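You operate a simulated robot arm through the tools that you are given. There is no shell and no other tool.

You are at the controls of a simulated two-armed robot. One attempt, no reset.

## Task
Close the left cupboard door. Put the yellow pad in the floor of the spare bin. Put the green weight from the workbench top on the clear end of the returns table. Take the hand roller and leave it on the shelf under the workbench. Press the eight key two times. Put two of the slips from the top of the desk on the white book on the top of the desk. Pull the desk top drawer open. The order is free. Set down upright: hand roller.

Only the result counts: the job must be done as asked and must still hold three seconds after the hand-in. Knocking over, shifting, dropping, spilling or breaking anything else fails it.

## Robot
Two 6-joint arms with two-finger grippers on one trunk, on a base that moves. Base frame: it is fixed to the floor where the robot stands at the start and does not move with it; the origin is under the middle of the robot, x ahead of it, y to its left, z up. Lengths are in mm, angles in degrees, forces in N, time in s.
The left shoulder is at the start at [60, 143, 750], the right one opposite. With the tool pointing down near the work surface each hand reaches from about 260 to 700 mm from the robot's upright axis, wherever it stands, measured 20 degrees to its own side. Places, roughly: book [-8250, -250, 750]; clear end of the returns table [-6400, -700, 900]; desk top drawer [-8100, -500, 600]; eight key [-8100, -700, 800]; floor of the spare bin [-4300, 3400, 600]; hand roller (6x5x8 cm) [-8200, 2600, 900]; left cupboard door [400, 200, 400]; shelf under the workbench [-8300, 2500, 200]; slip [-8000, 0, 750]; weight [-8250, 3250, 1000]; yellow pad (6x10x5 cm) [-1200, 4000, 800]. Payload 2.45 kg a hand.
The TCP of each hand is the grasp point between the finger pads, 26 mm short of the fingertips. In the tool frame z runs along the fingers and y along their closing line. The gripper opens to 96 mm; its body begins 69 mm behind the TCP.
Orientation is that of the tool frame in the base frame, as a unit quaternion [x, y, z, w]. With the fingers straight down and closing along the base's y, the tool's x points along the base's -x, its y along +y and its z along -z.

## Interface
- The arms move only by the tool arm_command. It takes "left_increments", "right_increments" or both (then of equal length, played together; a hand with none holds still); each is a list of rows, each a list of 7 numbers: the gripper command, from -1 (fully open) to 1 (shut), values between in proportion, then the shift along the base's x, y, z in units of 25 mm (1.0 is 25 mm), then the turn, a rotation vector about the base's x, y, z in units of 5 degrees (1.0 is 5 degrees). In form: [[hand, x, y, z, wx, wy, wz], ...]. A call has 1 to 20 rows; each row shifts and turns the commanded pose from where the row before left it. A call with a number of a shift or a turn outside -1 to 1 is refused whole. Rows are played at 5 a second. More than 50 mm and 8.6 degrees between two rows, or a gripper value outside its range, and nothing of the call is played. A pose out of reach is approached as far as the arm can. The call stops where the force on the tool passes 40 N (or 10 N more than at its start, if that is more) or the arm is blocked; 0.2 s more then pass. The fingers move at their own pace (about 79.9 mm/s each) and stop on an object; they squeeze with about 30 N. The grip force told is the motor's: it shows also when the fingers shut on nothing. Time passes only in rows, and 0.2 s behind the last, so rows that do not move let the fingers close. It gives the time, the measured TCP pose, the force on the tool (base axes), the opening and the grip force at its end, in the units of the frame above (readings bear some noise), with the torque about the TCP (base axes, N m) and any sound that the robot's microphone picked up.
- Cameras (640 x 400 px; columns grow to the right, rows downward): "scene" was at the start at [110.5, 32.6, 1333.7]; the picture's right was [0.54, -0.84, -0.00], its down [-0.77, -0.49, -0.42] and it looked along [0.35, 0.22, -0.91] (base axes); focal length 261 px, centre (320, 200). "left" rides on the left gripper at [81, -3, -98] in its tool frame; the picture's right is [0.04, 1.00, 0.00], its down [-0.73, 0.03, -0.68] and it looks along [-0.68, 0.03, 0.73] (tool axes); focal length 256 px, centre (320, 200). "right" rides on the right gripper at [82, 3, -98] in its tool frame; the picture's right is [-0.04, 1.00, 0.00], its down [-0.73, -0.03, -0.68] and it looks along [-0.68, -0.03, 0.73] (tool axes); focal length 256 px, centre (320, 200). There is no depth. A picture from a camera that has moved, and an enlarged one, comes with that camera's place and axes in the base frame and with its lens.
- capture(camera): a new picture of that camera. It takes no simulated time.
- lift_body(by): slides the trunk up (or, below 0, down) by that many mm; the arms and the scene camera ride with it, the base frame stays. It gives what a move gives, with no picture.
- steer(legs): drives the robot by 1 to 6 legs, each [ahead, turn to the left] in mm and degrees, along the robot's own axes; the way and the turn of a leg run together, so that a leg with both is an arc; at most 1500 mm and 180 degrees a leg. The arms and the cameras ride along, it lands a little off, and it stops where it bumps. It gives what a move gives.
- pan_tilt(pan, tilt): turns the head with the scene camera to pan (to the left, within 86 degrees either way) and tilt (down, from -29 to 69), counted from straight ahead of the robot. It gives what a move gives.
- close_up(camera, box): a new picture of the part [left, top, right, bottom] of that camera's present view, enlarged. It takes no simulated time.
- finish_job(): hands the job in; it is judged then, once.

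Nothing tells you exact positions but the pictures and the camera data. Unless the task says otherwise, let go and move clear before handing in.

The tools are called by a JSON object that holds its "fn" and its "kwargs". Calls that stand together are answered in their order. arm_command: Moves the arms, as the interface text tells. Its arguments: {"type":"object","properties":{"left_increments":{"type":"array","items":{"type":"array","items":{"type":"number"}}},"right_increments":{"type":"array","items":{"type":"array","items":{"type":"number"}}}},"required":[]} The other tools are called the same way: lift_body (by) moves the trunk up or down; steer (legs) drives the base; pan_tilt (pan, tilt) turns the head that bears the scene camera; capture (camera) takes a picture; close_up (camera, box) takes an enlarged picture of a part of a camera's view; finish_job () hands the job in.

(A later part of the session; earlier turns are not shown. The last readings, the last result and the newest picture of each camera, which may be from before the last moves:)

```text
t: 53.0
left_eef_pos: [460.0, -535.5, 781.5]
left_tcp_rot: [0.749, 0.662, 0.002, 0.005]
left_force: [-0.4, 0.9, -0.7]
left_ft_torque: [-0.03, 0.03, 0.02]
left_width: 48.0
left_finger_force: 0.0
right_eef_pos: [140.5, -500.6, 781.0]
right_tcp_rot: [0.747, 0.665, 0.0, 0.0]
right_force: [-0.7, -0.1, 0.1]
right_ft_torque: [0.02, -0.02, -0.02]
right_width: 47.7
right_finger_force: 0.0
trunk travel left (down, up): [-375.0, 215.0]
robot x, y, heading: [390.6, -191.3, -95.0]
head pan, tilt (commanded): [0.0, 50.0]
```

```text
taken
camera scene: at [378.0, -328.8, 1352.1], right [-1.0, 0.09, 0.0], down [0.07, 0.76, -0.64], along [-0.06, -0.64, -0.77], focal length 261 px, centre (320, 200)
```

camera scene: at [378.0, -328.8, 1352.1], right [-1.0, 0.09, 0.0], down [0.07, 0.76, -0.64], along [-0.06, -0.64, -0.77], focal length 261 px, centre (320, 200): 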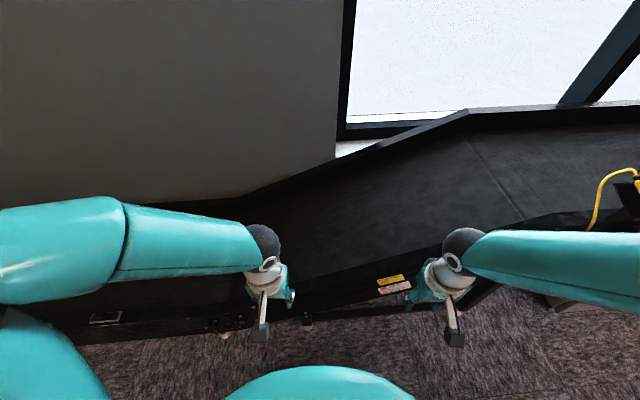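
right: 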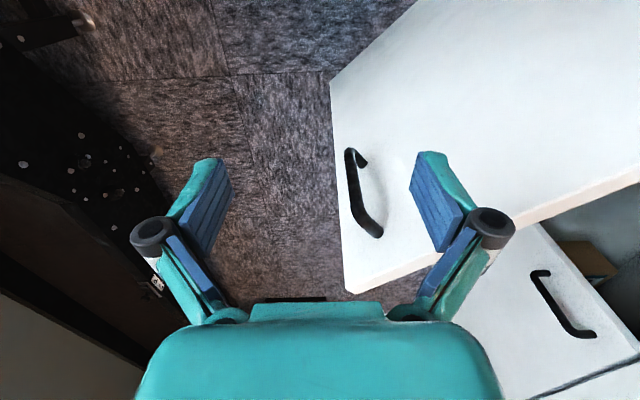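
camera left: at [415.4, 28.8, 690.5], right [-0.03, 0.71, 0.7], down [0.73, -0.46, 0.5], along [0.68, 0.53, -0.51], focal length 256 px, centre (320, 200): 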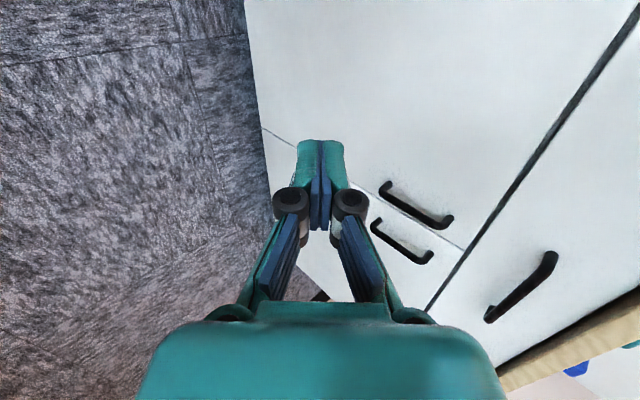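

Blocked again at -95°. I need to see what's near the base; I'll look to both sides and down.

{"fn": "pan_tilt", "kwargs": {"pan": -86, "tilt": 55}}

{"fn": "capture", "kwargs": {"camera": "scene"}}

{"fn": "pan_tilt", "kwargs": {"pan": 86, "tilt": 55}}

{"fn": "capture", "kwargs": {"camera": "scene"}}

```text
t: 54.6
left_eef_pos: [459.9, -534.7, 783.3]
left_tcp_rot: [0.749, 0.663, 0.001, 0.005]
left_force: [-0.1, 0.3, 0.3]
left_ft_torque: [0.02, 0.01, -0.02]
left_width: 48.1
left_finger_force: 0.2
right_eef_pos: [141.9, -500.5, 781.9]
right_tcp_rot: [0.747, 0.665, 0.0, 0.0]
right_force: [0.2, 0.2, 0.0]
right_ft_torque: [0.01, 0.02, -0.01]
right_width: 47.9
right_finger_force: 0.1
trunk travel left (down, up): [-375.0, 215.0]
robot x, y, heading: [394.5, -194.4, -95.1]
head pan, tilt (commanded): [-85.9, 55.0]
```

```text
taken
camera scene: at [312.6, -250.9, 1345.6], right [0.02, 1.0, 0.0], down [0.82, -0.01, -0.57], along [-0.57, 0.01, -0.82], focal length 261 px, centre (320, 200)
```

scene: 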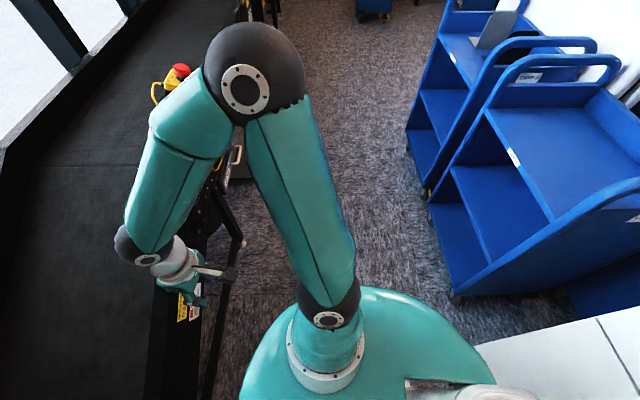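

```text
t: 57.2
left_eef_pos: [459.5, -536.0, 781.2]
left_tcp_rot: [0.75, 0.662, 0.001, 0.005]
left_force: [0.2, 0.0, -0.3]
left_ft_torque: [-0.01, 0.02, 0.01]
left_width: 48.0
left_finger_force: 0.0
right_eef_pos: [140.8, -500.1, 781.2]
right_tcp_rot: [0.747, 0.665, -0.001, 0.0]
right_force: [0.7, 0.9, 0.2]
right_ft_torque: [-0.03, 0.01, 0.0]
right_width: 48.0
right_finger_force: 0.1
trunk travel left (down, up): [-375.0, 215.0]
robot x, y, heading: [394.6, -195.0, -94.9]
head pan, tilt (commanded): [85.9, 55.0]
```

```text
taken
camera scene: at [455.9, -263.4, 1345.6], right [-0.16, -0.99, 0.0], down [-0.81, 0.13, -0.57], along [0.57, -0.09, -0.82], focal length 261 px, centre (320, 200)
```

scene: 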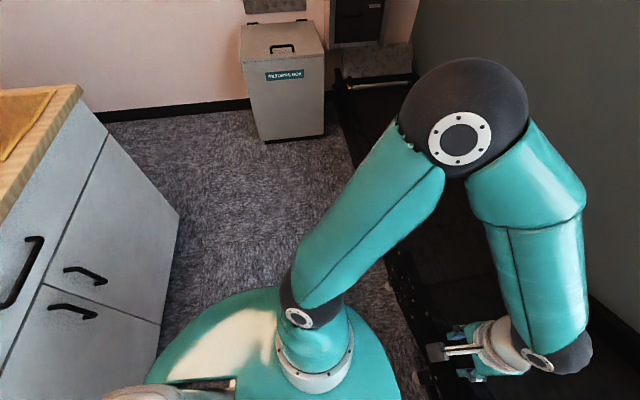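

The round base (radius ≈430 mm, centred ≈140 mm behind the axis) is touching the cupboard front. I'll ease ahead away from it and finish the turn.

{"fn": "steer", "kwargs": {"legs": [[90, 0]]}}

{"fn": "steer", "kwargs": {"legs": [[0, -84]]}}

{"fn": "pan_tilt", "kwargs": {"pan": 0, "tilt": 15}}

{"fn": "capture", "kwargs": {"camera": "scene"}}

```text
t: 58.3
left_eef_pos: [452.2, -626.7, 780.3]
left_tcp_rot: [0.749, 0.662, 0.003, 0.004]
left_force: [0.5, -0.3, 0.9]
left_ft_torque: [0.07, 0.01, 0.01]
left_width: 47.9
left_finger_force: 0.0
right_eef_pos: [133.9, -591.5, 782.1]
right_tcp_rot: [0.747, 0.665, 0.0, -0.001]
right_force: [-0.5, -0.1, 0.0]
right_ft_torque: [0.04, -0.03, 0.02]
right_width: 48.0
right_finger_force: 0.0
trunk travel left (down, up): [-375.0, 215.0]
robot x, y, heading: [381.9, -286.3, -95.1]
head pan, tilt (commanded): [85.9, 55.0]
```

```text
t: 62.8
left_eef_pos: [48.3, -384.7, 782.7]
left_tcp_rot: [1.0, -0.012, -0.002, 0.004]
left_force: [-0.2, -0.1, 0.5]
left_ft_torque: [-0.01, 0.03, 0.01]
left_width: 48.0
left_finger_force: 0.0
right_eef_pos: [50.7, -64.9, 782.8]
right_tcp_rot: [1.0, -0.008, 0.0, 0.0]
right_force: [0.6, -0.8, -0.8]
right_ft_torque: [0.01, 0.02, 0.03]
right_width: 47.9
right_finger_force: 0.0
trunk travel left (down, up): [-375.0, 215.0]
robot x, y, heading: [384.9, -313.2, -179.0]
head pan, tilt (commanded): [85.9, 55.0]
```

```text
t: 64.4
left_eef_pos: [46.8, -386.0, 782.6]
left_tcp_rot: [1.0, -0.011, -0.003, 0.005]
left_force: [-0.3, 0.0, 0.4]
left_ft_torque: [0.03, -0.01, 0.04]
left_width: 48.0
left_finger_force: 0.0
right_eef_pos: [50.6, -64.6, 782.5]
right_tcp_rot: [1.0, -0.008, 0.0, 0.0]
right_force: [0.0, -0.2, -0.3]
right_ft_torque: [0.03, -0.04, 0.01]
right_width: 48.0
right_finger_force: 0.0
trunk travel left (down, up): [-375.0, 215.0]
robot x, y, heading: [382.6, -312.0, -179.0]
head pan, tilt (commanded): [0.0, 15.0]
```

```text
taken
camera scene: at [228.0, -316.5, 1405.8], right [-0.02, 1.0, 0.0], down [0.26, 0.01, -0.97], along [-0.97, -0.02, -0.26], focal length 261 px, centre (320, 200)
```

scene: 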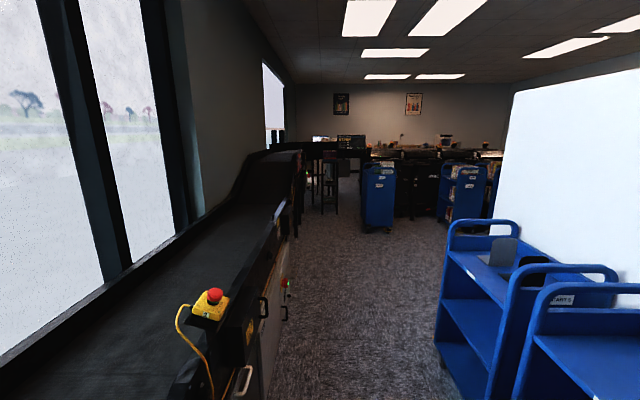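

The turn is done and I'm facing -x down the room. Let me zoom in on what lies ahead.

{"fn": "close_up", "kwargs": {"camera": "scene", "box": [240, 80, 520, 255]}}

{"fn": "pan_tilt", "kwargs": {"pan": -40, "tilt": 15}}

{"fn": "capture", "kwargs": {"camera": "scene"}}

```text
2.29 times, centred on (380, 168) of scene
camera zoom: at [228.0, -316.5, 1405.8], right [-0.02, 1.0, 0.0], down [0.26, 0.01, -0.97], along [-0.97, -0.02, -0.26], focal length 596 px, centre (183, 274)
```

zoom: 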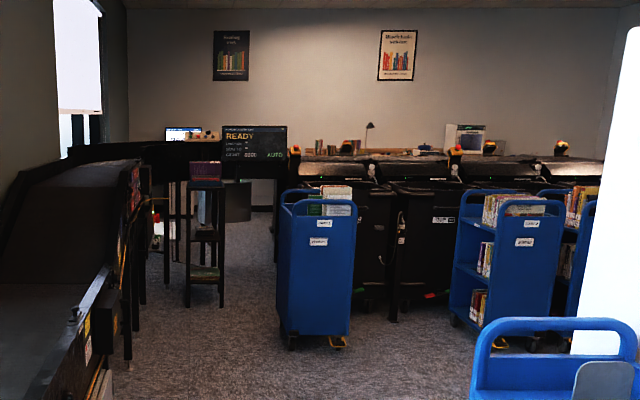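

```text
t: 65.5
left_eef_pos: [47.1, -384.9, 781.1]
left_tcp_rot: [1.0, -0.011, -0.002, 0.004]
left_force: [0.2, 0.5, -0.1]
left_ft_torque: [0.0, -0.01, -0.03]
left_width: 48.2
left_finger_force: 0.1
right_eef_pos: [51.4, -65.0, 782.6]
right_tcp_rot: [1.0, -0.007, 0.0, 0.001]
right_force: [0.1, 1.0, 0.7]
right_ft_torque: [0.03, 0.04, 0.0]
right_width: 48.2
right_finger_force: 0.1
trunk travel left (down, up): [-375.0, 215.0]
robot x, y, heading: [386.4, -315.6, -179.1]
head pan, tilt (commanded): [-40.0, 15.0]
```

```text
taken
camera scene: at [248.7, -256.1, 1405.8], right [0.63, 0.78, 0.0], down [0.2, -0.16, -0.97], along [-0.75, 0.61, -0.26], focal length 261 px, centre (320, 200)
```

scene: 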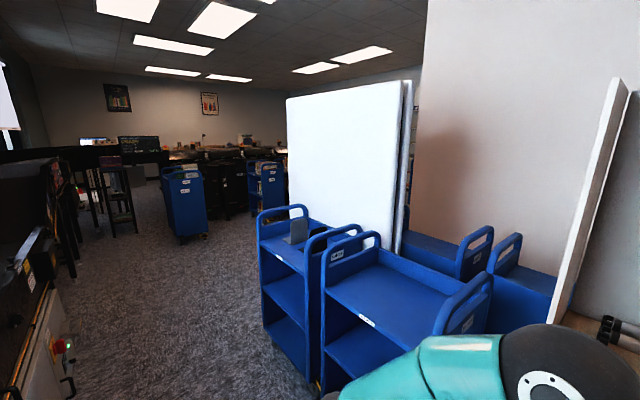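

A library sorting room: carts to the right, conveyor on the left. I'll ease to the middle of the aisle and move forward.

{"fn": "steer", "kwargs": {"legs": [[300, -15], [300, 0], [300, 15]]}}

{"fn": "pan_tilt", "kwargs": {"pan": -45, "tilt": 30}}

{"fn": "capture", "kwargs": {"camera": "scene"}}

{"fn": "pan_tilt", "kwargs": {"pan": 0, "tilt": 25}}

{"fn": "capture", "kwargs": {"camera": "scene"}}

```text
t: 70.9
left_eef_pos: [-837.2, -243.3, 782.1]
left_tcp_rot: [1.0, -0.014, -0.001, 0.005]
left_force: [-0.4, 0.5, 0.0]
left_ft_torque: [-0.02, -0.02, 0.03]
left_width: 48.2
left_finger_force: 0.1
right_eef_pos: [-832.4, 75.9, 782.0]
right_tcp_rot: [1.0, -0.01, 0.0, 0.0]
right_force: [-0.3, 0.0, -0.7]
right_ft_torque: [0.0, -0.01, 0.0]
right_width: 47.9
right_finger_force: 0.1
trunk travel left (down, up): [-375.0, 215.0]
robot x, y, heading: [-502.8, -167.4, -179.1]
head pan, tilt (commanded): [-40.0, 15.0]
```

```text
t: 71.6
left_eef_pos: [-836.5, -243.3, 783.5]
left_tcp_rot: [1.0, -0.013, -0.002, 0.004]
left_force: [0.0, 0.2, -0.1]
left_ft_torque: [0.03, -0.04, -0.01]
left_width: 48.0
left_finger_force: 0.1
right_eef_pos: [-832.0, 75.6, 783.0]
right_tcp_rot: [1.0, -0.009, 0.0, 0.0]
right_force: [-0.4, 0.7, -0.2]
right_ft_torque: [0.02, 0.0, 0.0]
right_width: 48.2
right_finger_force: 0.0
trunk travel left (down, up): [-375.0, 215.0]
robot x, y, heading: [-501.1, -169.0, -179.2]
head pan, tilt (commanded): [-45.0, 30.0]
```

```text
taken
camera scene: at [-627.3, -106.4, 1381.6], right [0.7, 0.72, 0.0], down [0.36, -0.35, -0.87], along [-0.62, 0.6, -0.5], focal length 261 px, centre (320, 200)
```

scene: 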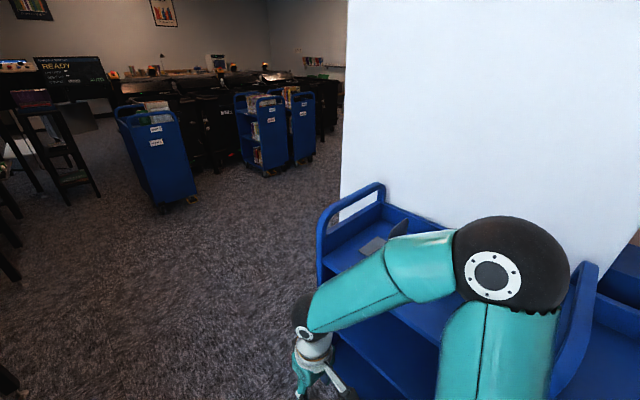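

```text
t: 72.8
left_eef_pos: [-836.8, -245.1, 783.7]
left_tcp_rot: [1.0, -0.013, -0.002, 0.004]
left_force: [-0.4, -0.6, 0.0]
left_ft_torque: [-0.01, 0.03, -0.01]
left_width: 48.0
left_finger_force: 0.1
right_eef_pos: [-831.0, 76.2, 782.6]
right_tcp_rot: [1.0, -0.01, 0.0, 0.0]
right_force: [0.3, -0.7, -0.2]
right_ft_torque: [-0.01, 0.01, -0.03]
right_width: 48.2
right_finger_force: 0.1
trunk travel left (down, up): [-375.0, 215.0]
robot x, y, heading: [-502.0, -167.9, -179.0]
head pan, tilt (commanded): [0.0, 25.0]
```

```text
taken
camera scene: at [-654.3, -170.8, 1389.6], right [-0.02, 1.0, 0.0], down [0.42, 0.01, -0.91], along [-0.91, -0.01, -0.42], focal length 261 px, centre (320, 200)
```

scene: 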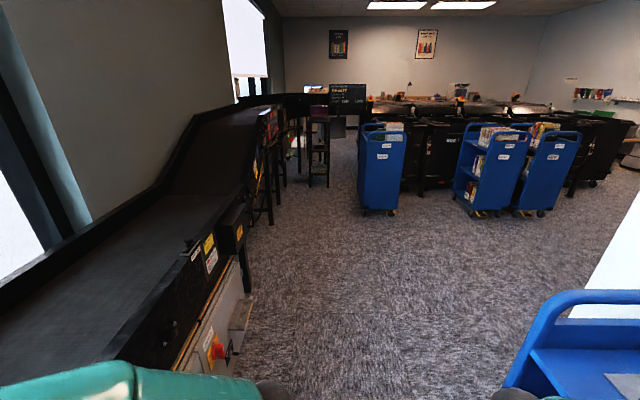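

The partition's far end is near (-1380, 770). I'll drive on to about x=-2200 and look right toward the pad's area.

{"fn": "steer", "kwargs": {"legs": [[1500, 0], [200, 0]]}}

{"fn": "pan_tilt", "kwargs": {"pan": -80, "tilt": 15}}

{"fn": "capture", "kwargs": {"camera": "scene"}}

{"fn": "pan_tilt", "kwargs": {"pan": 0, "tilt": 15}}

{"fn": "capture", "kwargs": {"camera": "scene"}}

```text
t: 81.6
left_eef_pos: [-2553.6, -272.0, 782.6]
left_tcp_rot: [1.0, -0.013, -0.001, 0.004]
left_force: [0.4, -0.4, 0.1]
left_ft_torque: [0.01, 0.02, 0.01]
left_width: 47.8
left_finger_force: 0.0
right_eef_pos: [-2550.6, 47.4, 782.3]
right_tcp_rot: [1.0, -0.009, 0.0, 0.0]
right_force: [0.0, -0.1, -0.7]
right_ft_torque: [-0.01, 0.01, 0.02]
right_width: 48.0
right_finger_force: 0.1
trunk travel left (down, up): [-375.0, 215.0]
robot x, y, heading: [-2218.5, -195.0, -178.9]
head pan, tilt (commanded): [0.0, 25.0]
```

```text
t: 83.1
left_eef_pos: [-2553.2, -272.3, 782.8]
left_tcp_rot: [1.0, -0.013, -0.001, 0.004]
left_force: [0.8, -1.1, 0.3]
left_ft_torque: [0.02, 0.02, -0.02]
left_width: 48.1
left_finger_force: 0.0
right_eef_pos: [-2549.1, 47.5, 783.6]
right_tcp_rot: [1.0, -0.009, 0.0, 0.0]
right_force: [0.3, -0.1, 0.7]
right_ft_torque: [0.01, 0.0, 0.0]
right_width: 48.2
right_finger_force: 0.0
trunk travel left (down, up): [-375.0, 215.0]
robot x, y, heading: [-2213.2, -198.4, -179.1]
head pan, tilt (commanded): [-80.0, 15.0]
```

```text
taken
camera scene: at [-2297.5, -106.1, 1405.8], right [0.98, 0.19, 0.0], down [0.05, -0.25, -0.97], along [-0.18, 0.95, -0.26], focal length 261 px, centre (320, 200)
```

scene: 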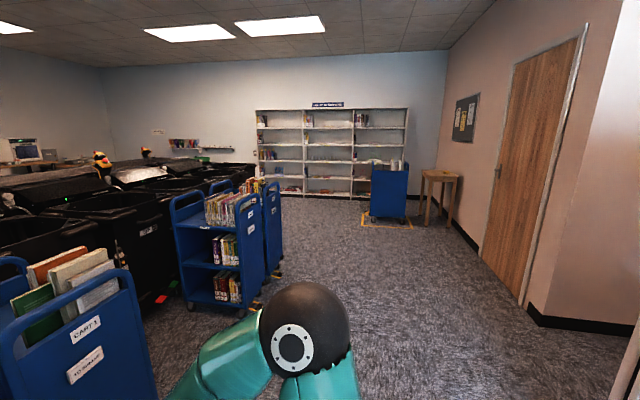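

```text
t: 84.6
left_eef_pos: [-2552.8, -273.0, 783.2]
left_tcp_rot: [1.0, -0.014, -0.001, 0.005]
left_force: [0.3, -1.3, -0.3]
left_ft_torque: [0.0, -0.02, -0.03]
left_width: 48.1
left_finger_force: 0.0
right_eef_pos: [-2548.4, 48.1, 783.9]
right_tcp_rot: [1.0, -0.009, 0.0, 0.0]
right_force: [-0.1, 0.0, 0.0]
right_ft_torque: [0.01, 0.02, 0.01]
right_width: 48.0
right_finger_force: 0.0
trunk travel left (down, up): [-375.0, 215.0]
robot x, y, heading: [-2218.5, -198.8, -179.3]
head pan, tilt (commanded): [0.0, 15.0]
```

```text
taken
camera scene: at [-2373.2, -199.2, 1405.8], right [-0.02, 1.0, 0.0], down [0.26, 0.0, -0.97], along [-0.97, -0.01, -0.26], focal length 261 px, centre (320, 200)
```

scene: 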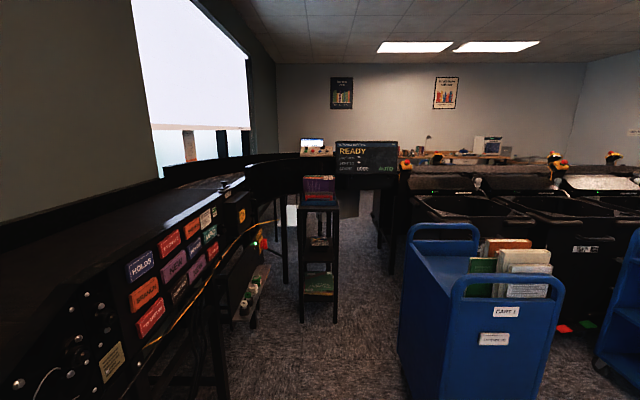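

The small table with the pad is visible at about (-1290, 3920), and the row of black bins is to the left. I'll swing right to face +y.

{"fn": "steer", "kwargs": {"legs": [[300, -45], [0, -45], [400, -8]]}}

{"fn": "pan_tilt", "kwargs": {"pan": 0, "tilt": 15}}

{"fn": "capture", "kwargs": {"camera": "scene"}}

```text
t: 88.9
left_eef_pos: [-2665.6, 209.4, 783.1]
left_tcp_rot: [0.8, -0.6, -0.003, 0.002]
left_force: [-0.6, 0.9, 0.6]
left_ft_torque: [0.0, -0.06, 0.02]
left_width: 47.8
left_finger_force: 0.1
right_eef_pos: [-2358.5, 303.0, 783.8]
right_tcp_rot: [0.803, -0.596, -0.001, 0.0]
right_force: [-0.4, 0.4, 1.0]
right_ft_torque: [0.02, -0.01, 0.0]
right_width: 47.8
right_finger_force: 0.0
trunk travel left (down, up): [-375.0, 215.0]
robot x, y, heading: [-2521.1, -103.1, 107.6]
head pan, tilt (commanded): [0.0, 15.0]
stopped in leg 2: the robot was blocked; the commanded pose is now the measured one
```

```text
t: 89.5
left_eef_pos: [-2665.5, 209.9, 782.9]
left_tcp_rot: [0.8, -0.6, -0.003, 0.002]
left_force: [-0.1, 0.0, -0.1]
left_ft_torque: [0.01, 0.03, -0.02]
left_width: 48.2
left_finger_force: 0.0
right_eef_pos: [-2357.9, 304.0, 784.9]
right_tcp_rot: [0.803, -0.597, 0.001, 0.0]
right_force: [0.0, -0.2, -0.4]
right_ft_torque: [0.01, -0.02, -0.01]
right_width: 48.0
right_finger_force: 0.0
trunk travel left (down, up): [-375.0, 215.0]
robot x, y, heading: [-2523.2, -99.4, 107.6]
head pan, tilt (commanded): [0.0, 15.0]
```

```text
taken
camera scene: at [-2571.6, 46.1, 1405.8], right [0.95, 0.31, 0.0], down [0.08, -0.25, -0.97], along [-0.3, 0.92, -0.26], focal length 261 px, centre (320, 200)
```

scene: 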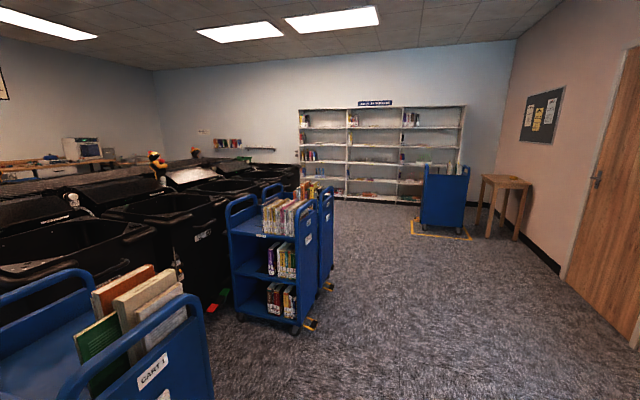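

The rear touched the conveyor side; I'll arc forward and right, away from it, and then head for the table.

{"fn": "steer", "kwargs": {"legs": [[250, -25], [1000, 0]]}}

{"fn": "capture", "kwargs": {"camera": "scene"}}

```text
t: 96.1
left_eef_pos: [-2406.5, 1472.4, 784.5]
left_tcp_rot: [-0.646, 0.763, 0.005, -0.002]
left_force: [-0.1, -0.5, -0.5]
left_ft_torque: [-0.02, 0.03, 0.02]
left_width: 48.0
left_finger_force: 0.1
right_eef_pos: [-2090.1, 1423.0, 785.5]
right_tcp_rot: [-0.649, 0.761, 0.001, 0.0]
right_force: [0.2, 0.8, -0.5]
right_ft_torque: [-0.03, 0.01, 0.04]
right_width: 48.1
right_finger_force: 0.0
trunk travel left (down, up): [-375.0, 215.0]
robot x, y, heading: [-2415.9, 1135.5, 82.0]
head pan, tilt (commanded): [0.0, 15.0]
```

```text
taken
camera scene: at [-2395.9, 1284.4, 1405.8], right [0.99, -0.14, 0.0], down [-0.04, -0.26, -0.97], along [0.14, 0.96, -0.26], focal length 261 px, centre (320, 200)
```

scene: 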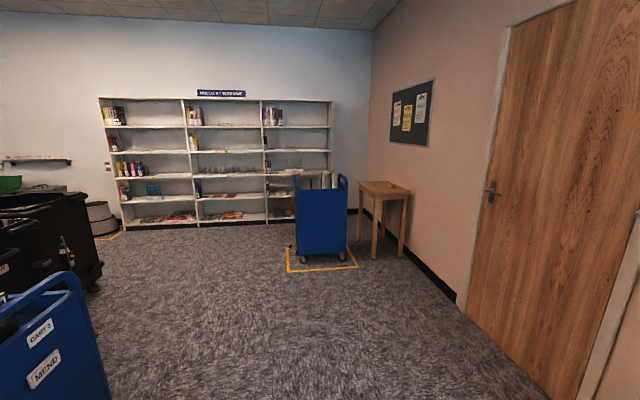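

{"fn": "close_up", "kwargs": {"camera": "scene", "box": [270, 150, 430, 290]}}

{"fn": "close_up", "kwargs": {"camera": "scene", "box": [0, 150, 150, 300]}}

```text
2.86 times, centred on (350, 220) of scene
camera zoom: at [-2395.9, 1284.4, 1405.8], right [0.99, -0.14, 0.0], down [-0.04, -0.26, -0.97], along [0.14, 0.96, -0.26], focal length 745 px, centre (234, 143)
```

zoom: 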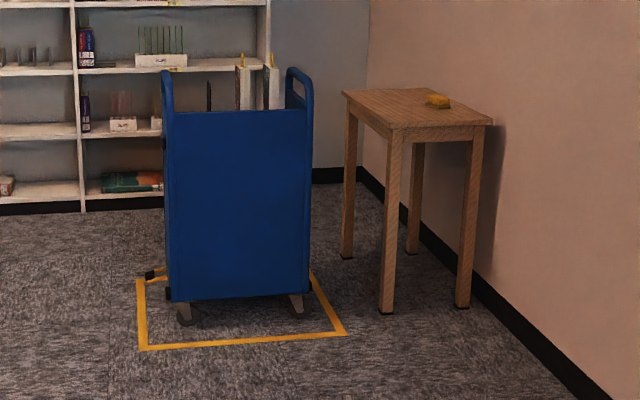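

```text
2.67 times, centred on (75, 225) of scene
camera zoom: at [-2395.9, 1284.4, 1405.8], right [0.99, -0.14, 0.0], down [-0.04, -0.26, -0.97], along [0.14, 0.96, -0.26], focal length 695 px, centre (973, 133)
```

zoom: 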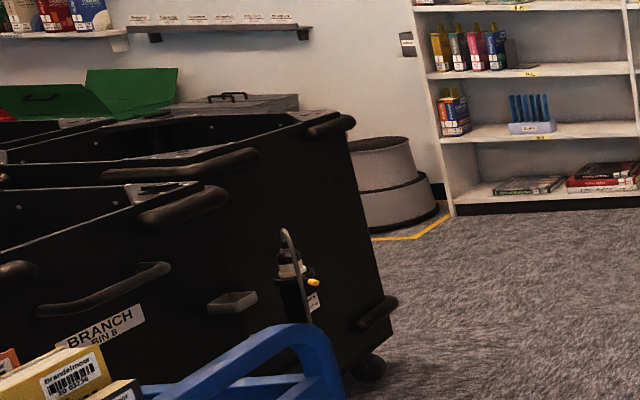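

The yellow pad sits on the small wooden table at about (-1199, 4000, 809). I'll drive toward a spot in front of the table.

{"fn": "steer", "kwargs": {"legs": [[0, -16], [1500, 0], [700, 0]]}}

{"fn": "pan_tilt", "kwargs": {"pan": 10, "tilt": 40}}

{"fn": "capture", "kwargs": {"camera": "scene"}}

```text
t: 108.1
left_eef_pos: [-1404.4, 3446.7, 784.2]
left_tcp_rot: [-0.531, 0.848, 0.005, -0.001]
left_force: [0.1, -0.2, -0.6]
left_ft_torque: [0.02, 0.04, -0.02]
left_width: 47.8
left_finger_force: 0.0
right_eef_pos: [-1115.4, 3311.1, 784.1]
right_tcp_rot: [-0.534, 0.846, 0.0, 0.001]
right_force: [-0.2, -0.5, -0.5]
right_ft_torque: [-0.02, 0.03, 0.0]
right_width: 47.8
right_finger_force: 0.0
trunk travel left (down, up): [-375.0, 215.0]
robot x, y, heading: [-1511.9, 3124.5, 65.1]
head pan, tilt (commanded): [0.0, 15.0]
```

```text
t: 109.0
left_eef_pos: [-1405.4, 3448.1, 784.3]
left_tcp_rot: [-0.53, 0.848, 0.005, -0.001]
left_force: [0.3, -0.4, 0.2]
left_ft_torque: [0.02, 0.05, 0.0]
left_width: 48.2
left_finger_force: 0.0
right_eef_pos: [-1116.1, 3311.1, 785.1]
right_tcp_rot: [-0.534, 0.845, 0.0, 0.0]
right_force: [-0.3, 0.1, 0.2]
right_ft_torque: [0.0, -0.01, -0.01]
right_width: 48.2
right_finger_force: 0.0
trunk travel left (down, up): [-375.0, 215.0]
robot x, y, heading: [-1512.1, 3122.7, 65.5]
head pan, tilt (commanded): [10.0, 40.0]
```

```text
taken
camera scene: at [-1466.1, 3261.6, 1366.3], right [0.97, -0.25, 0.0], down [-0.16, -0.62, -0.77], along [0.19, 0.74, -0.64], focal length 261 px, centre (320, 200)
```

scene: 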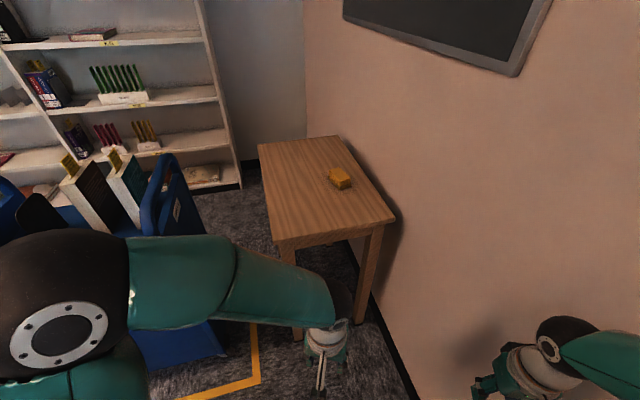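

Pad at about (-1198, 4008, 808); the table's front edge is near y=3775. I'll close in and square up to heading 90°.

{"fn": "steer", "kwargs": {"legs": [[290, 24]]}}

{"fn": "pan_tilt", "kwargs": {"pan": -20, "tilt": 50}}

{"fn": "capture", "kwargs": {"camera": "scene"}}

{"fn": "capture", "kwargs": {"camera": "right"}}

```text
t: 111.0
left_eef_pos: [-1483.1, 3744.8, 784.3]
left_tcp_rot: [-0.696, 0.718, 0.005, -0.002]
left_force: [0.0, 0.6, -1.1]
left_ft_torque: [0.05, 0.01, 0.01]
left_width: 48.0
left_finger_force: 0.0
right_eef_pos: [-1162.8, 3737.9, 784.0]
right_tcp_rot: [-0.698, 0.716, 0.0, 0.0]
right_force: [-0.3, 1.0, -0.2]
right_ft_torque: [0.0, 0.02, 0.01]
right_width: 48.1
right_finger_force: 0.0
trunk travel left (down, up): [-375.0, 215.0]
robot x, y, heading: [-1437.6, 3405.0, 89.4]
head pan, tilt (commanded): [10.0, 40.0]
```

```text
t: 112.0
left_eef_pos: [-1482.1, 3745.4, 786.1]
left_tcp_rot: [-0.695, 0.719, 0.004, -0.001]
left_force: [-0.7, -0.5, -0.4]
left_ft_torque: [-0.01, 0.02, -0.02]
left_width: 48.0
left_finger_force: 0.0
right_eef_pos: [-1162.5, 3738.6, 785.9]
right_tcp_rot: [-0.698, 0.716, 0.0, 0.0]
right_force: [-0.7, 0.0, -0.1]
right_ft_torque: [0.0, 0.01, 0.01]
right_width: 48.0
right_finger_force: 0.0
trunk travel left (down, up): [-375.0, 215.0]
robot x, y, heading: [-1441.0, 3405.9, 89.2]
head pan, tilt (commanded): [-20.0, 50.0]
```

```text
taken
camera scene: at [-1412.3, 3538.7, 1352.1], right [0.94, -0.35, 0.0], down [-0.27, -0.72, -0.64], along [0.23, 0.6, -0.77], focal length 261 px, centre (320, 200)
```

scene: 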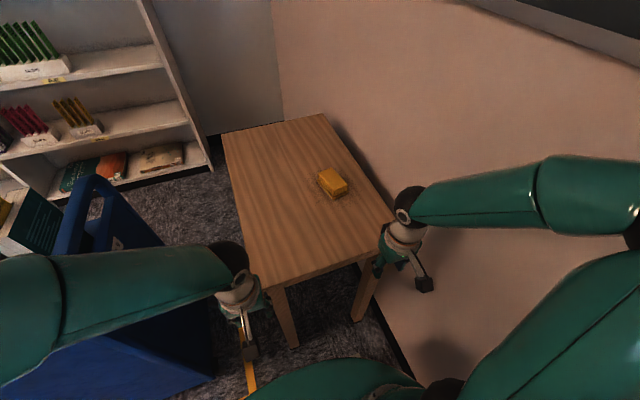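

```text
taken
camera right: at [-1168.5, 3656.6, 884.1], right [-1.0, 0.07, 0.0], down [0.05, 0.73, 0.68], along [0.04, 0.68, -0.73], focal length 256 px, centre (320, 200)
```

right: 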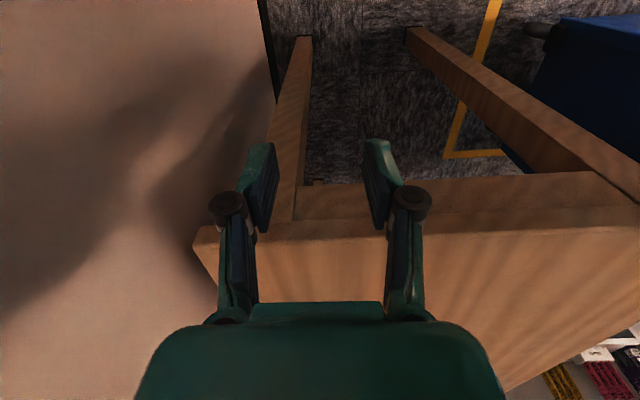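

{"fn": "close_up", "kwargs": {"camera": "scene", "box": [280, 140, 400, 230]}}

{"fn": "arm_command", "kwargs": {"left_increments": [[0, 0, -1, 1, 0, 0, 0], [0, 0, -1, 1, 0, 0, 0], [0, 0, -0.5, 1, 0, 0, 0], [0, 0, 0, 1, 0, 0, 0], [0, 0, 0, 0, 0, 0, 0], [0, 0, 0, 0, 0, 0, 0]], "right_increments": [[-1, 0, -0.5, 1, 0, 0, 0], [-1, 0, 0, 1, 0, 0, 0], [-1, 0, 0, 1, 0, 0, 0], [-1, 0, 0, 1, 0, 0, 0], [-1, 0, 0, 1, 0, 0, 0], [-1, 0, 0, 1, 0, 0, 0]]}}

{"fn": "capture", "kwargs": {"camera": "right"}}

```text
4.44 times, centred on (340, 185) of scene
camera zoom: at [-1412.3, 3538.7, 1352.1], right [0.94, -0.35, 0.0], down [-0.27, -0.72, -0.64], along [0.23, 0.6, -0.77], focal length 1159 px, centre (231, 267)
```

zoom: 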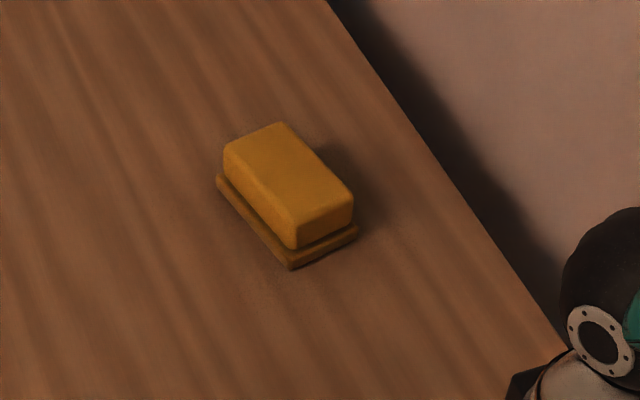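

```text
t: 113.4
left_eef_pos: [-1483.4, 3681.4, 883.9]
left_tcp_rot: [-0.695, 0.719, 0.004, -0.002]
left_force: [0.3, 0.2, -0.1]
left_ft_torque: [-0.02, 0.01, 0.04]
left_width: 48.0
left_finger_force: 0.0
right_eef_pos: [-1163.3, 3725.2, 935.9]
right_tcp_rot: [-0.698, 0.716, 0.0, 0.0]
right_force: [0.1, 0.8, -0.2]
right_ft_torque: [0.0, 0.03, 0.01]
right_width: 95.8
right_finger_force: 0.0
trunk travel left (down, up): [-375.0, 215.0]
robot x, y, heading: [-1440.0, 3407.7, 89.4]
head pan, tilt (commanded): [-20.0, 50.0]
```

```text
taken
camera right: at [-1168.6, 3643.6, 1034.0], right [-1.0, 0.07, 0.0], down [0.05, 0.73, 0.68], along [0.04, 0.68, -0.73], focal length 256 px, centre (320, 200)
```

right: 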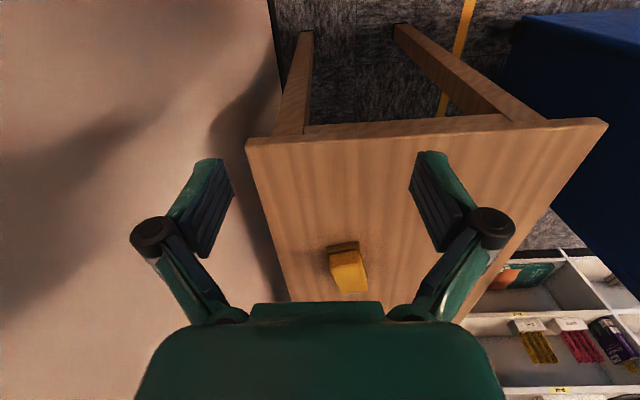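

The pad lies with its long side almost along y (about 10° off). I'll bring the right hand above it, gripper open, turned to match.

{"fn": "arm_command", "kwargs": {"right_increments": [[-1, -0.1, 1, 0, 0, 0, 0.2], [-1, -0.1, 1, 0, 0, 0, 0.2], [-1, -0.1, 1, 0, 0, 0, 0.2], [-1, -0.1, 1, 0, 0, 0, 0.2], [-1, -0.1, 1, 0, 0, 0, 0.2], [-1, -0.1, 1, 0, 0, 0, 0.2], [-1, -0.1, 1, 0, 0, 0, 0.2], [-1, -0.1, 1, 0, 0, 0, 0.2], [-1, -0.1, 1, 0, 0, 0, 0.2], [-1, -0.1, 1, 0, 0, 0, 0.2]]}}

{"fn": "capture", "kwargs": {"camera": "right"}}

{"fn": "capture", "kwargs": {"camera": "scene"}}

```text
t: 115.6
left_eef_pos: [-1484.2, 3681.8, 886.7]
left_tcp_rot: [-0.696, 0.718, 0.004, -0.002]
left_force: [-0.2, -0.4, 0.6]
left_ft_torque: [-0.01, 0.0, 0.0]
left_width: 48.1
left_finger_force: 0.0
right_eef_pos: [-1187.8, 3976.8, 934.3]
right_tcp_rot: [0.758, -0.653, 0.0, 0.0]
right_force: [0.0, 0.5, 0.1]
right_ft_torque: [-0.01, -0.02, 0.0]
right_width: 95.8
right_finger_force: 0.0
trunk travel left (down, up): [-375.0, 215.0]
robot x, y, heading: [-1434.7, 3408.1, 89.7]
head pan, tilt (commanded): [-20.0, 50.0]
```

```text
taken
camera right: at [-1179.0, 3895.3, 1033.4], right [-0.99, -0.11, 0.0], down [-0.08, 0.73, 0.68], along [-0.07, 0.67, -0.73], focal length 256 px, centre (320, 200)
```

right: 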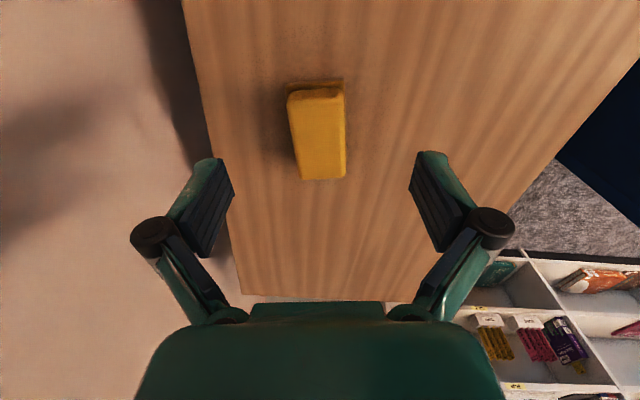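

```text
taken
camera scene: at [-1412.3, 3539.6, 1352.0], right [0.94, -0.35, 0.0], down [-0.27, -0.72, -0.64], along [0.23, 0.6, -0.77], focal length 261 px, centre (320, 200)
```

scene: 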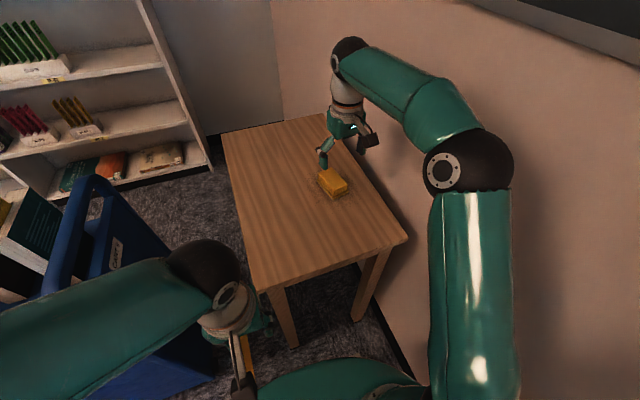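

Pad centre is at about (-1191, 4008). I'll centre the hand, descend and close on it.

{"fn": "arm_command", "kwargs": {"right_increments": [[-1, -0.07, 0.62, 0, 0, 0, 0.3], [-1, -0.07, 0.62, 0, 0, 0, 0.3], [-1, 0, 0, -0.9, 0, 0, 0], [-1, 0, 0, -0.9, 0, 0, 0], [-1, 0, 0, -0.9, 0, 0, 0], [-1, 0, 0, -0.9, 0, 0, 0]]}}

{"fn": "capture", "kwargs": {"camera": "right"}}

```text
t: 117.0
left_eef_pos: [-1482.5, 3682.7, 885.5]
left_tcp_rot: [-0.695, 0.719, 0.004, -0.001]
left_force: [0.4, 0.3, 0.5]
left_ft_torque: [0.0, -0.01, -0.01]
left_width: 48.0
left_finger_force: 0.1
right_eef_pos: [-1191.1, 4006.6, 845.1]
right_tcp_rot: [0.774, -0.633, -0.001, 0.0]
right_force: [0.4, -0.4, -0.7]
right_ft_torque: [-0.04, -0.02, 0.01]
right_width: 96.1
right_finger_force: 0.1
trunk travel left (down, up): [-375.0, 215.0]
robot x, y, heading: [-1441.1, 3406.9, 89.3]
head pan, tilt (commanded): [-20.0, 50.0]
```

```text
taken
camera right: at [-1178.4, 3926.2, 943.3], right [-0.99, -0.16, 0.0], down [-0.12, 0.72, 0.68], along [-0.11, 0.67, -0.73], focal length 256 px, centre (320, 200)
```

right: 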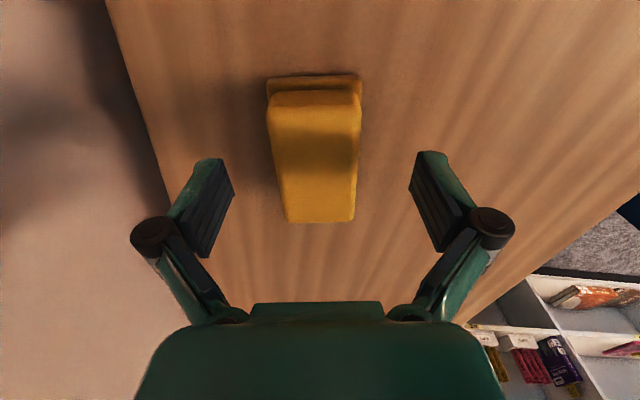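

{"fn": "arm_command", "kwargs": {"right_increments": [[-1, 0, 0, -0.5, 0, 0, 0], [-1, 0, 0, -0.5, 0, 0, 0], [1, 0, 0, 0, 0, 0, 0], [1, 0, 0, 0, 0, 0, 0], [1, 0, 0, 0, 0, 0, 0], [1, 0, 0, 0, 0, 0, 0]]}}

{"fn": "capture", "kwargs": {"camera": "right"}}

```text
t: 118.4
left_eef_pos: [-1483.2, 3681.7, 886.4]
left_tcp_rot: [-0.695, 0.719, 0.004, -0.002]
left_force: [-0.6, 0.9, -0.6]
left_ft_torque: [0.02, -0.02, 0.02]
left_width: 48.1
left_finger_force: 0.0
right_eef_pos: [-1191.3, 4006.7, 821.3]
right_tcp_rot: [0.774, -0.633, -0.001, -0.001]
right_force: [0.7, -0.3, -0.1]
right_ft_torque: [0.03, -0.02, -0.02]
right_width: 49.1
right_finger_force: 29.5
trunk travel left (down, up): [-375.0, 215.0]
robot x, y, heading: [-1440.4, 3404.9, 89.5]
head pan, tilt (commanded): [-20.0, 50.0]
```

```text
taken
camera right: at [-1178.6, 3926.1, 919.0], right [-0.99, -0.16, 0.0], down [-0.12, 0.72, 0.68], along [-0.11, 0.67, -0.73], focal length 256 px, centre (320, 200)
```

right: 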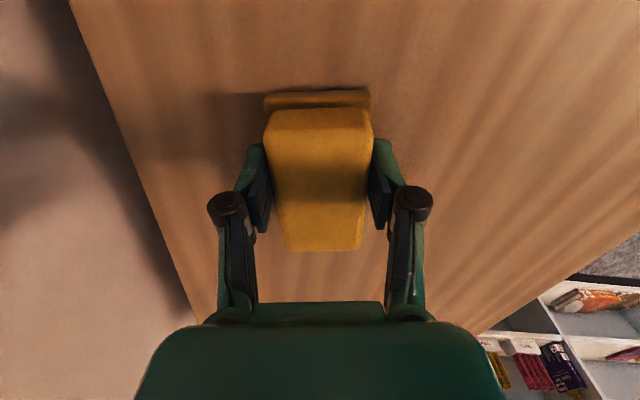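

Grip is firm at 49 mm. Lift and retract.

{"fn": "arm_command", "kwargs": {"right_increments": [[1, 0, 0, 1, 0, 0, 0], [1, 0, 0, 1, 0, 0, 0], [1, 0, 0, 1, 0, 0, 0], [1, 0, 0, 1, 0, 0, 0], [1, 0, 0, 1, 0, 0, 0], [1, 0, -1, 0, 0, 0, -0.3], [1, 0, -1, 0, 0, 0, -0.3], [1, 0, -1, 0, 0, 0, -0.3], [1, 0, -1, 0, 0, 0, -0.3], [1, 0, -1, 0, 0, 0, -0.3], [1, 0, -1, 0, 0, 0, -0.3], [1, 0, -1, 0, 0, 0, -0.3], [1, 0, -1, 0, 0, 0, -0.3], [1, 0, -1, 0, 0, 0, 0], [1, 0, -1, 0, 0, 0, 0]]}}

{"fn": "capture", "kwargs": {"camera": "right"}}

```text
t: 121.6
left_eef_pos: [-1484.2, 3681.2, 884.2]
left_tcp_rot: [-0.695, 0.719, 0.005, -0.001]
left_force: [0.9, 0.3, -0.2]
left_ft_torque: [0.02, -0.02, -0.01]
left_width: 48.0
left_finger_force: 0.1
right_eef_pos: [-1192.5, 3755.4, 946.5]
right_tcp_rot: [-0.704, 0.711, 0.001, 0.001]
right_force: [0.0, -0.9, 0.0]
right_ft_torque: [0.02, 0.03, 0.0]
right_width: 0.0
right_finger_force: 28.1
trunk travel left (down, up): [-375.0, 215.0]
robot x, y, heading: [-1439.5, 3408.3, 89.5]
head pan, tilt (commanded): [-20.0, 50.0]
```

```text
taken
camera right: at [-1195.9, 3674.3, 1044.4], right [-1.0, 0.05, 0.0], down [0.04, 0.73, 0.68], along [0.03, 0.68, -0.73], focal length 256 px, centre (320, 200)
```

right: 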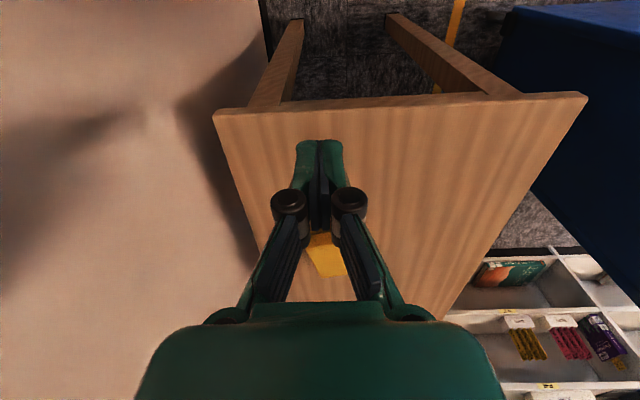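

The pad slipped out of the fingers and remains on the table. I'll look at it again to gauge its height better.

{"fn": "close_up", "kwargs": {"camera": "scene", "box": [280, 130, 420, 235]}}

{"fn": "arm_command", "kwargs": {"right_increments": [[-1, 0, 0, 0, 0, 0, 0], [-1, 0, 0, 0, 0, 0, 0], [-1, 0, 0, 0, 0, 0, 0], [-1, 0, 0, 0, 0, 0, 0]]}}

{"fn": "close_up", "kwargs": {"camera": "right", "box": [200, 80, 480, 300]}}

```text
3.81 times, centred on (350, 182) of scene
camera zoom: at [-1412.2, 3538.0, 1352.2], right [0.94, -0.35, 0.0], down [-0.27, -0.72, -0.64], along [0.23, 0.6, -0.77], focal length 993 px, centre (206, 267)
```

zoom: 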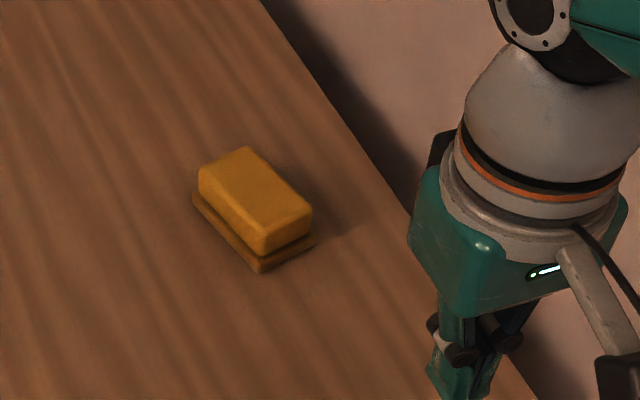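

```text
t: 122.6
left_eef_pos: [-1483.7, 3681.5, 886.1]
left_tcp_rot: [-0.695, 0.719, 0.004, -0.002]
left_force: [0.7, -0.6, 0.3]
left_ft_torque: [0.02, 0.01, -0.05]
left_width: 48.1
left_finger_force: 0.0
right_eef_pos: [-1191.5, 3756.5, 946.5]
right_tcp_rot: [-0.704, 0.71, 0.001, 0.001]
right_force: [-0.5, 0.5, 0.1]
right_ft_torque: [-0.03, -0.02, -0.01]
right_width: 95.9
right_finger_force: 0.0
trunk travel left (down, up): [-375.0, 215.0]
robot x, y, heading: [-1443.3, 3405.4, 89.6]
head pan, tilt (commanded): [-20.0, 50.0]
```

```text
1.82 times, centred on (340, 190) of right
camera zoom: at [-1195.8, 3675.0, 1044.3], right [-1.0, 0.05, 0.0], down [0.04, 0.73, 0.68], along [0.03, 0.68, -0.73], focal length 465 px, centre (284, 218)
```

zoom: 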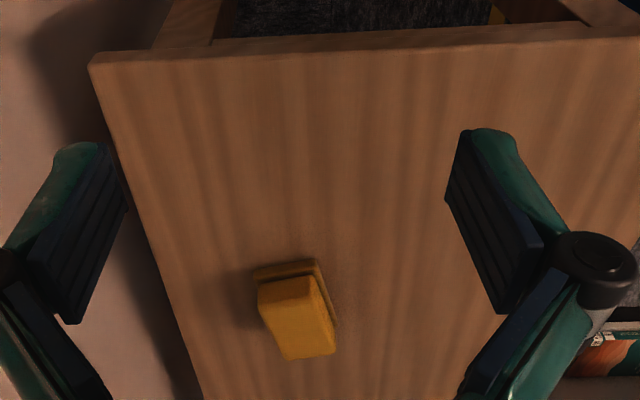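

{"fn": "close_up", "kwargs": {"camera": "right", "box": [290, 170, 370, 290]}}

{"fn": "close_up", "kwargs": {"camera": "scene", "box": [315, 160, 355, 200]}}

```text
3.33 times, centred on (330, 230) of right
camera zoom: at [-1195.8, 3675.0, 1044.3], right [-1.0, 0.05, 0.0], down [0.04, 0.73, 0.68], along [0.03, 0.68, -0.73], focal length 853 px, centre (287, 100)
```

zoom: 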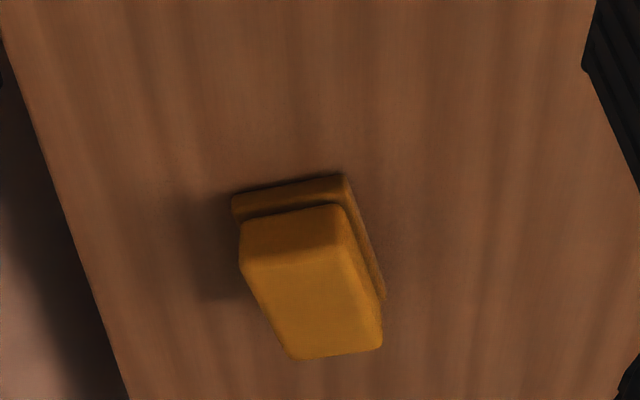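

```text
10.00 times, centred on (335, 180) of scene
camera zoom: at [-1412.3, 3538.6, 1352.1], right [0.94, -0.35, 0.0], down [-0.27, -0.72, -0.64], along [0.23, 0.6, -0.77], focal length 2607 px, centre (170, 400)
```

zoom: 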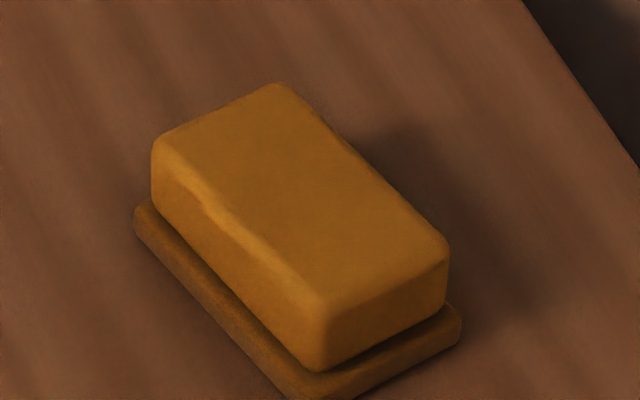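

The pad's top is at about z=822 and its base at 786, so my grip was too high. I'll go again, lower, approaching the table surface in small steps.

{"fn": "arm_command", "kwargs": {"right_increments": [[-1, 0, 0.93, 0, 0, 0, 0.245], [-1, 0, 0.93, 0, 0, 0, 0.245], [-1, 0, 0.93, 0, 0, 0, 0.245], [-1, 0, 0.93, 0, 0, 0, 0.245], [-1, 0, 0.93, 0, 0, 0, 0.245], [-1, 0, 0.93, 0, 0, 0, 0.245], [-1, 0, 0.93, 0, 0, 0, 0.245], [-1, 0, 0.93, 0, 0, 0, 0.245], [-1, 0, 0.93, 0, 0, 0, 0.245], [-1, 0, 0.93, 0, 0, 0, 0.245], [-1, 0, 0.93, 0, 0, 0, 0.245], [-1, 0, 0, -1, 0, 0, 0], [-1, 0, 0, -1, 0, 0, 0], [-1, 0, 0, -1, 0, 0, 0], [-1, 0, 0, -1, 0, 0, 0], [-1, 0, 0, -1, 0, 0, 0]]}}

{"fn": "arm_command", "kwargs": {"right_increments": [[-1, 0, 0, -0.14, 0, 0, 0], [-1, 0, 0, -0.14, 0, 0, 0]]}}

{"fn": "capture", "kwargs": {"camera": "right"}}

```text
t: 126.0
left_eef_pos: [-1483.8, 3683.0, 885.4]
left_tcp_rot: [-0.695, 0.719, 0.005, -0.002]
left_force: [-0.2, 0.5, 0.5]
left_ft_torque: [-0.04, -0.02, 0.01]
left_width: 47.8
left_finger_force: 0.2
right_eef_pos: [-1192.6, 4012.8, 820.3]
right_tcp_rot: [0.783, -0.622, 0.0, 0.0]
right_force: [-0.9, 0.5, -0.4]
right_ft_torque: [-0.01, -0.01, 0.0]
right_width: 95.9
right_finger_force: 0.1
trunk travel left (down, up): [-375.0, 215.0]
robot x, y, heading: [-1436.6, 3402.1, 89.6]
head pan, tilt (commanded): [-20.0, 50.0]
```

```text
t: 126.6
left_eef_pos: [-1483.6, 3682.3, 885.6]
left_tcp_rot: [-0.695, 0.719, 0.004, -0.002]
left_force: [0.5, -0.2, -0.6]
left_ft_torque: [-0.01, -0.01, 0.02]
left_width: 48.0
left_finger_force: 0.2
right_eef_pos: [-1193.4, 4011.7, 814.0]
right_tcp_rot: [0.782, -0.623, 0.0, 0.0]
right_force: [0.2, 0.3, 0.1]
right_ft_torque: [0.01, 0.02, 0.01]
right_width: 95.8
right_finger_force: 0.0
trunk travel left (down, up): [-375.0, 215.0]
robot x, y, heading: [-1439.3, 3404.0, 89.2]
head pan, tilt (commanded): [-20.0, 50.0]
```

```text
taken
camera right: at [-1176.8, 3932.2, 911.3], right [-0.98, -0.19, 0.0], down [-0.14, 0.72, 0.68], along [-0.13, 0.67, -0.73], focal length 256 px, centre (320, 200)
```

right: 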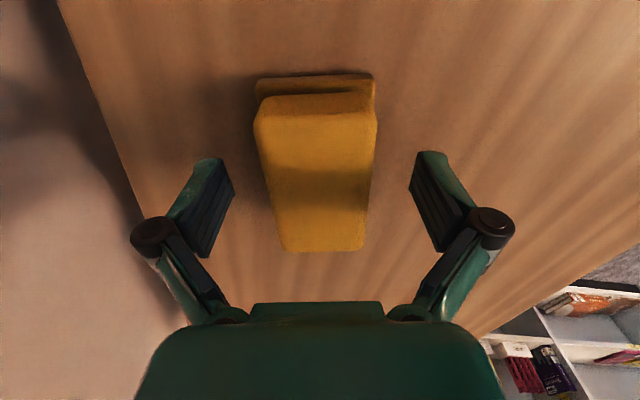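

{"fn": "arm_command", "kwargs": {"right_increments": [[-1, 0, 0, -0.1, 0, 0, 0]]}}

{"fn": "arm_command", "kwargs": {"right_increments": [[-1, 0, 0, -0.1, 0, 0, 0]]}}

{"fn": "arm_command", "kwargs": {"right_increments": [[-1, 0, 0, -0.1, 0, 0, 0]]}}

```text
t: 127.0
left_eef_pos: [-1482.8, 3682.0, 885.4]
left_tcp_rot: [-0.695, 0.719, 0.004, -0.002]
left_force: [0.6, 0.0, 0.3]
left_ft_torque: [0.03, 0.01, -0.01]
left_width: 47.9
left_finger_force: 0.0
right_eef_pos: [-1191.2, 4012.7, 810.4]
right_tcp_rot: [0.782, -0.623, -0.001, -0.001]
right_force: [-0.7, 0.7, -0.7]
right_ft_torque: [0.0, -0.05, 0.05]
right_width: 96.0
right_finger_force: 0.0
trunk travel left (down, up): [-375.0, 215.0]
robot x, y, heading: [-1440.8, 3410.9, 89.3]
head pan, tilt (commanded): [-20.0, 50.0]
```

```text
t: 127.4
left_eef_pos: [-1482.6, 3682.1, 884.2]
left_tcp_rot: [-0.695, 0.719, 0.004, -0.002]
left_force: [-0.3, 0.6, 0.5]
left_ft_torque: [-0.04, -0.01, 0.02]
left_width: 47.8
left_finger_force: 0.1
right_eef_pos: [-1191.2, 4011.5, 807.6]
right_tcp_rot: [0.782, -0.623, 0.001, 0.0]
right_force: [-0.3, -0.9, -0.9]
right_ft_torque: [-0.02, -0.01, -0.03]
right_width: 95.8
right_finger_force: 0.1
trunk travel left (down, up): [-375.0, 215.0]
robot x, y, heading: [-1439.8, 3404.3, 89.2]
head pan, tilt (commanded): [-20.0, 50.0]
```

```text
t: 127.8
left_eef_pos: [-1484.2, 3681.6, 885.1]
left_tcp_rot: [-0.695, 0.719, 0.005, -0.002]
left_force: [0.3, 0.2, -0.5]
left_ft_torque: [0.0, -0.01, 0.0]
left_width: 48.0
left_finger_force: 0.0
right_eef_pos: [-1191.7, 4011.8, 806.6]
right_tcp_rot: [0.783, -0.623, -0.001, 0.0]
right_force: [-0.6, 0.3, 0.1]
right_ft_torque: [-0.04, 0.01, -0.03]
right_width: 96.1
right_finger_force: 0.0
trunk travel left (down, up): [-375.0, 215.0]
robot x, y, heading: [-1439.1, 3405.5, 89.5]
head pan, tilt (commanded): [-20.0, 50.0]
```

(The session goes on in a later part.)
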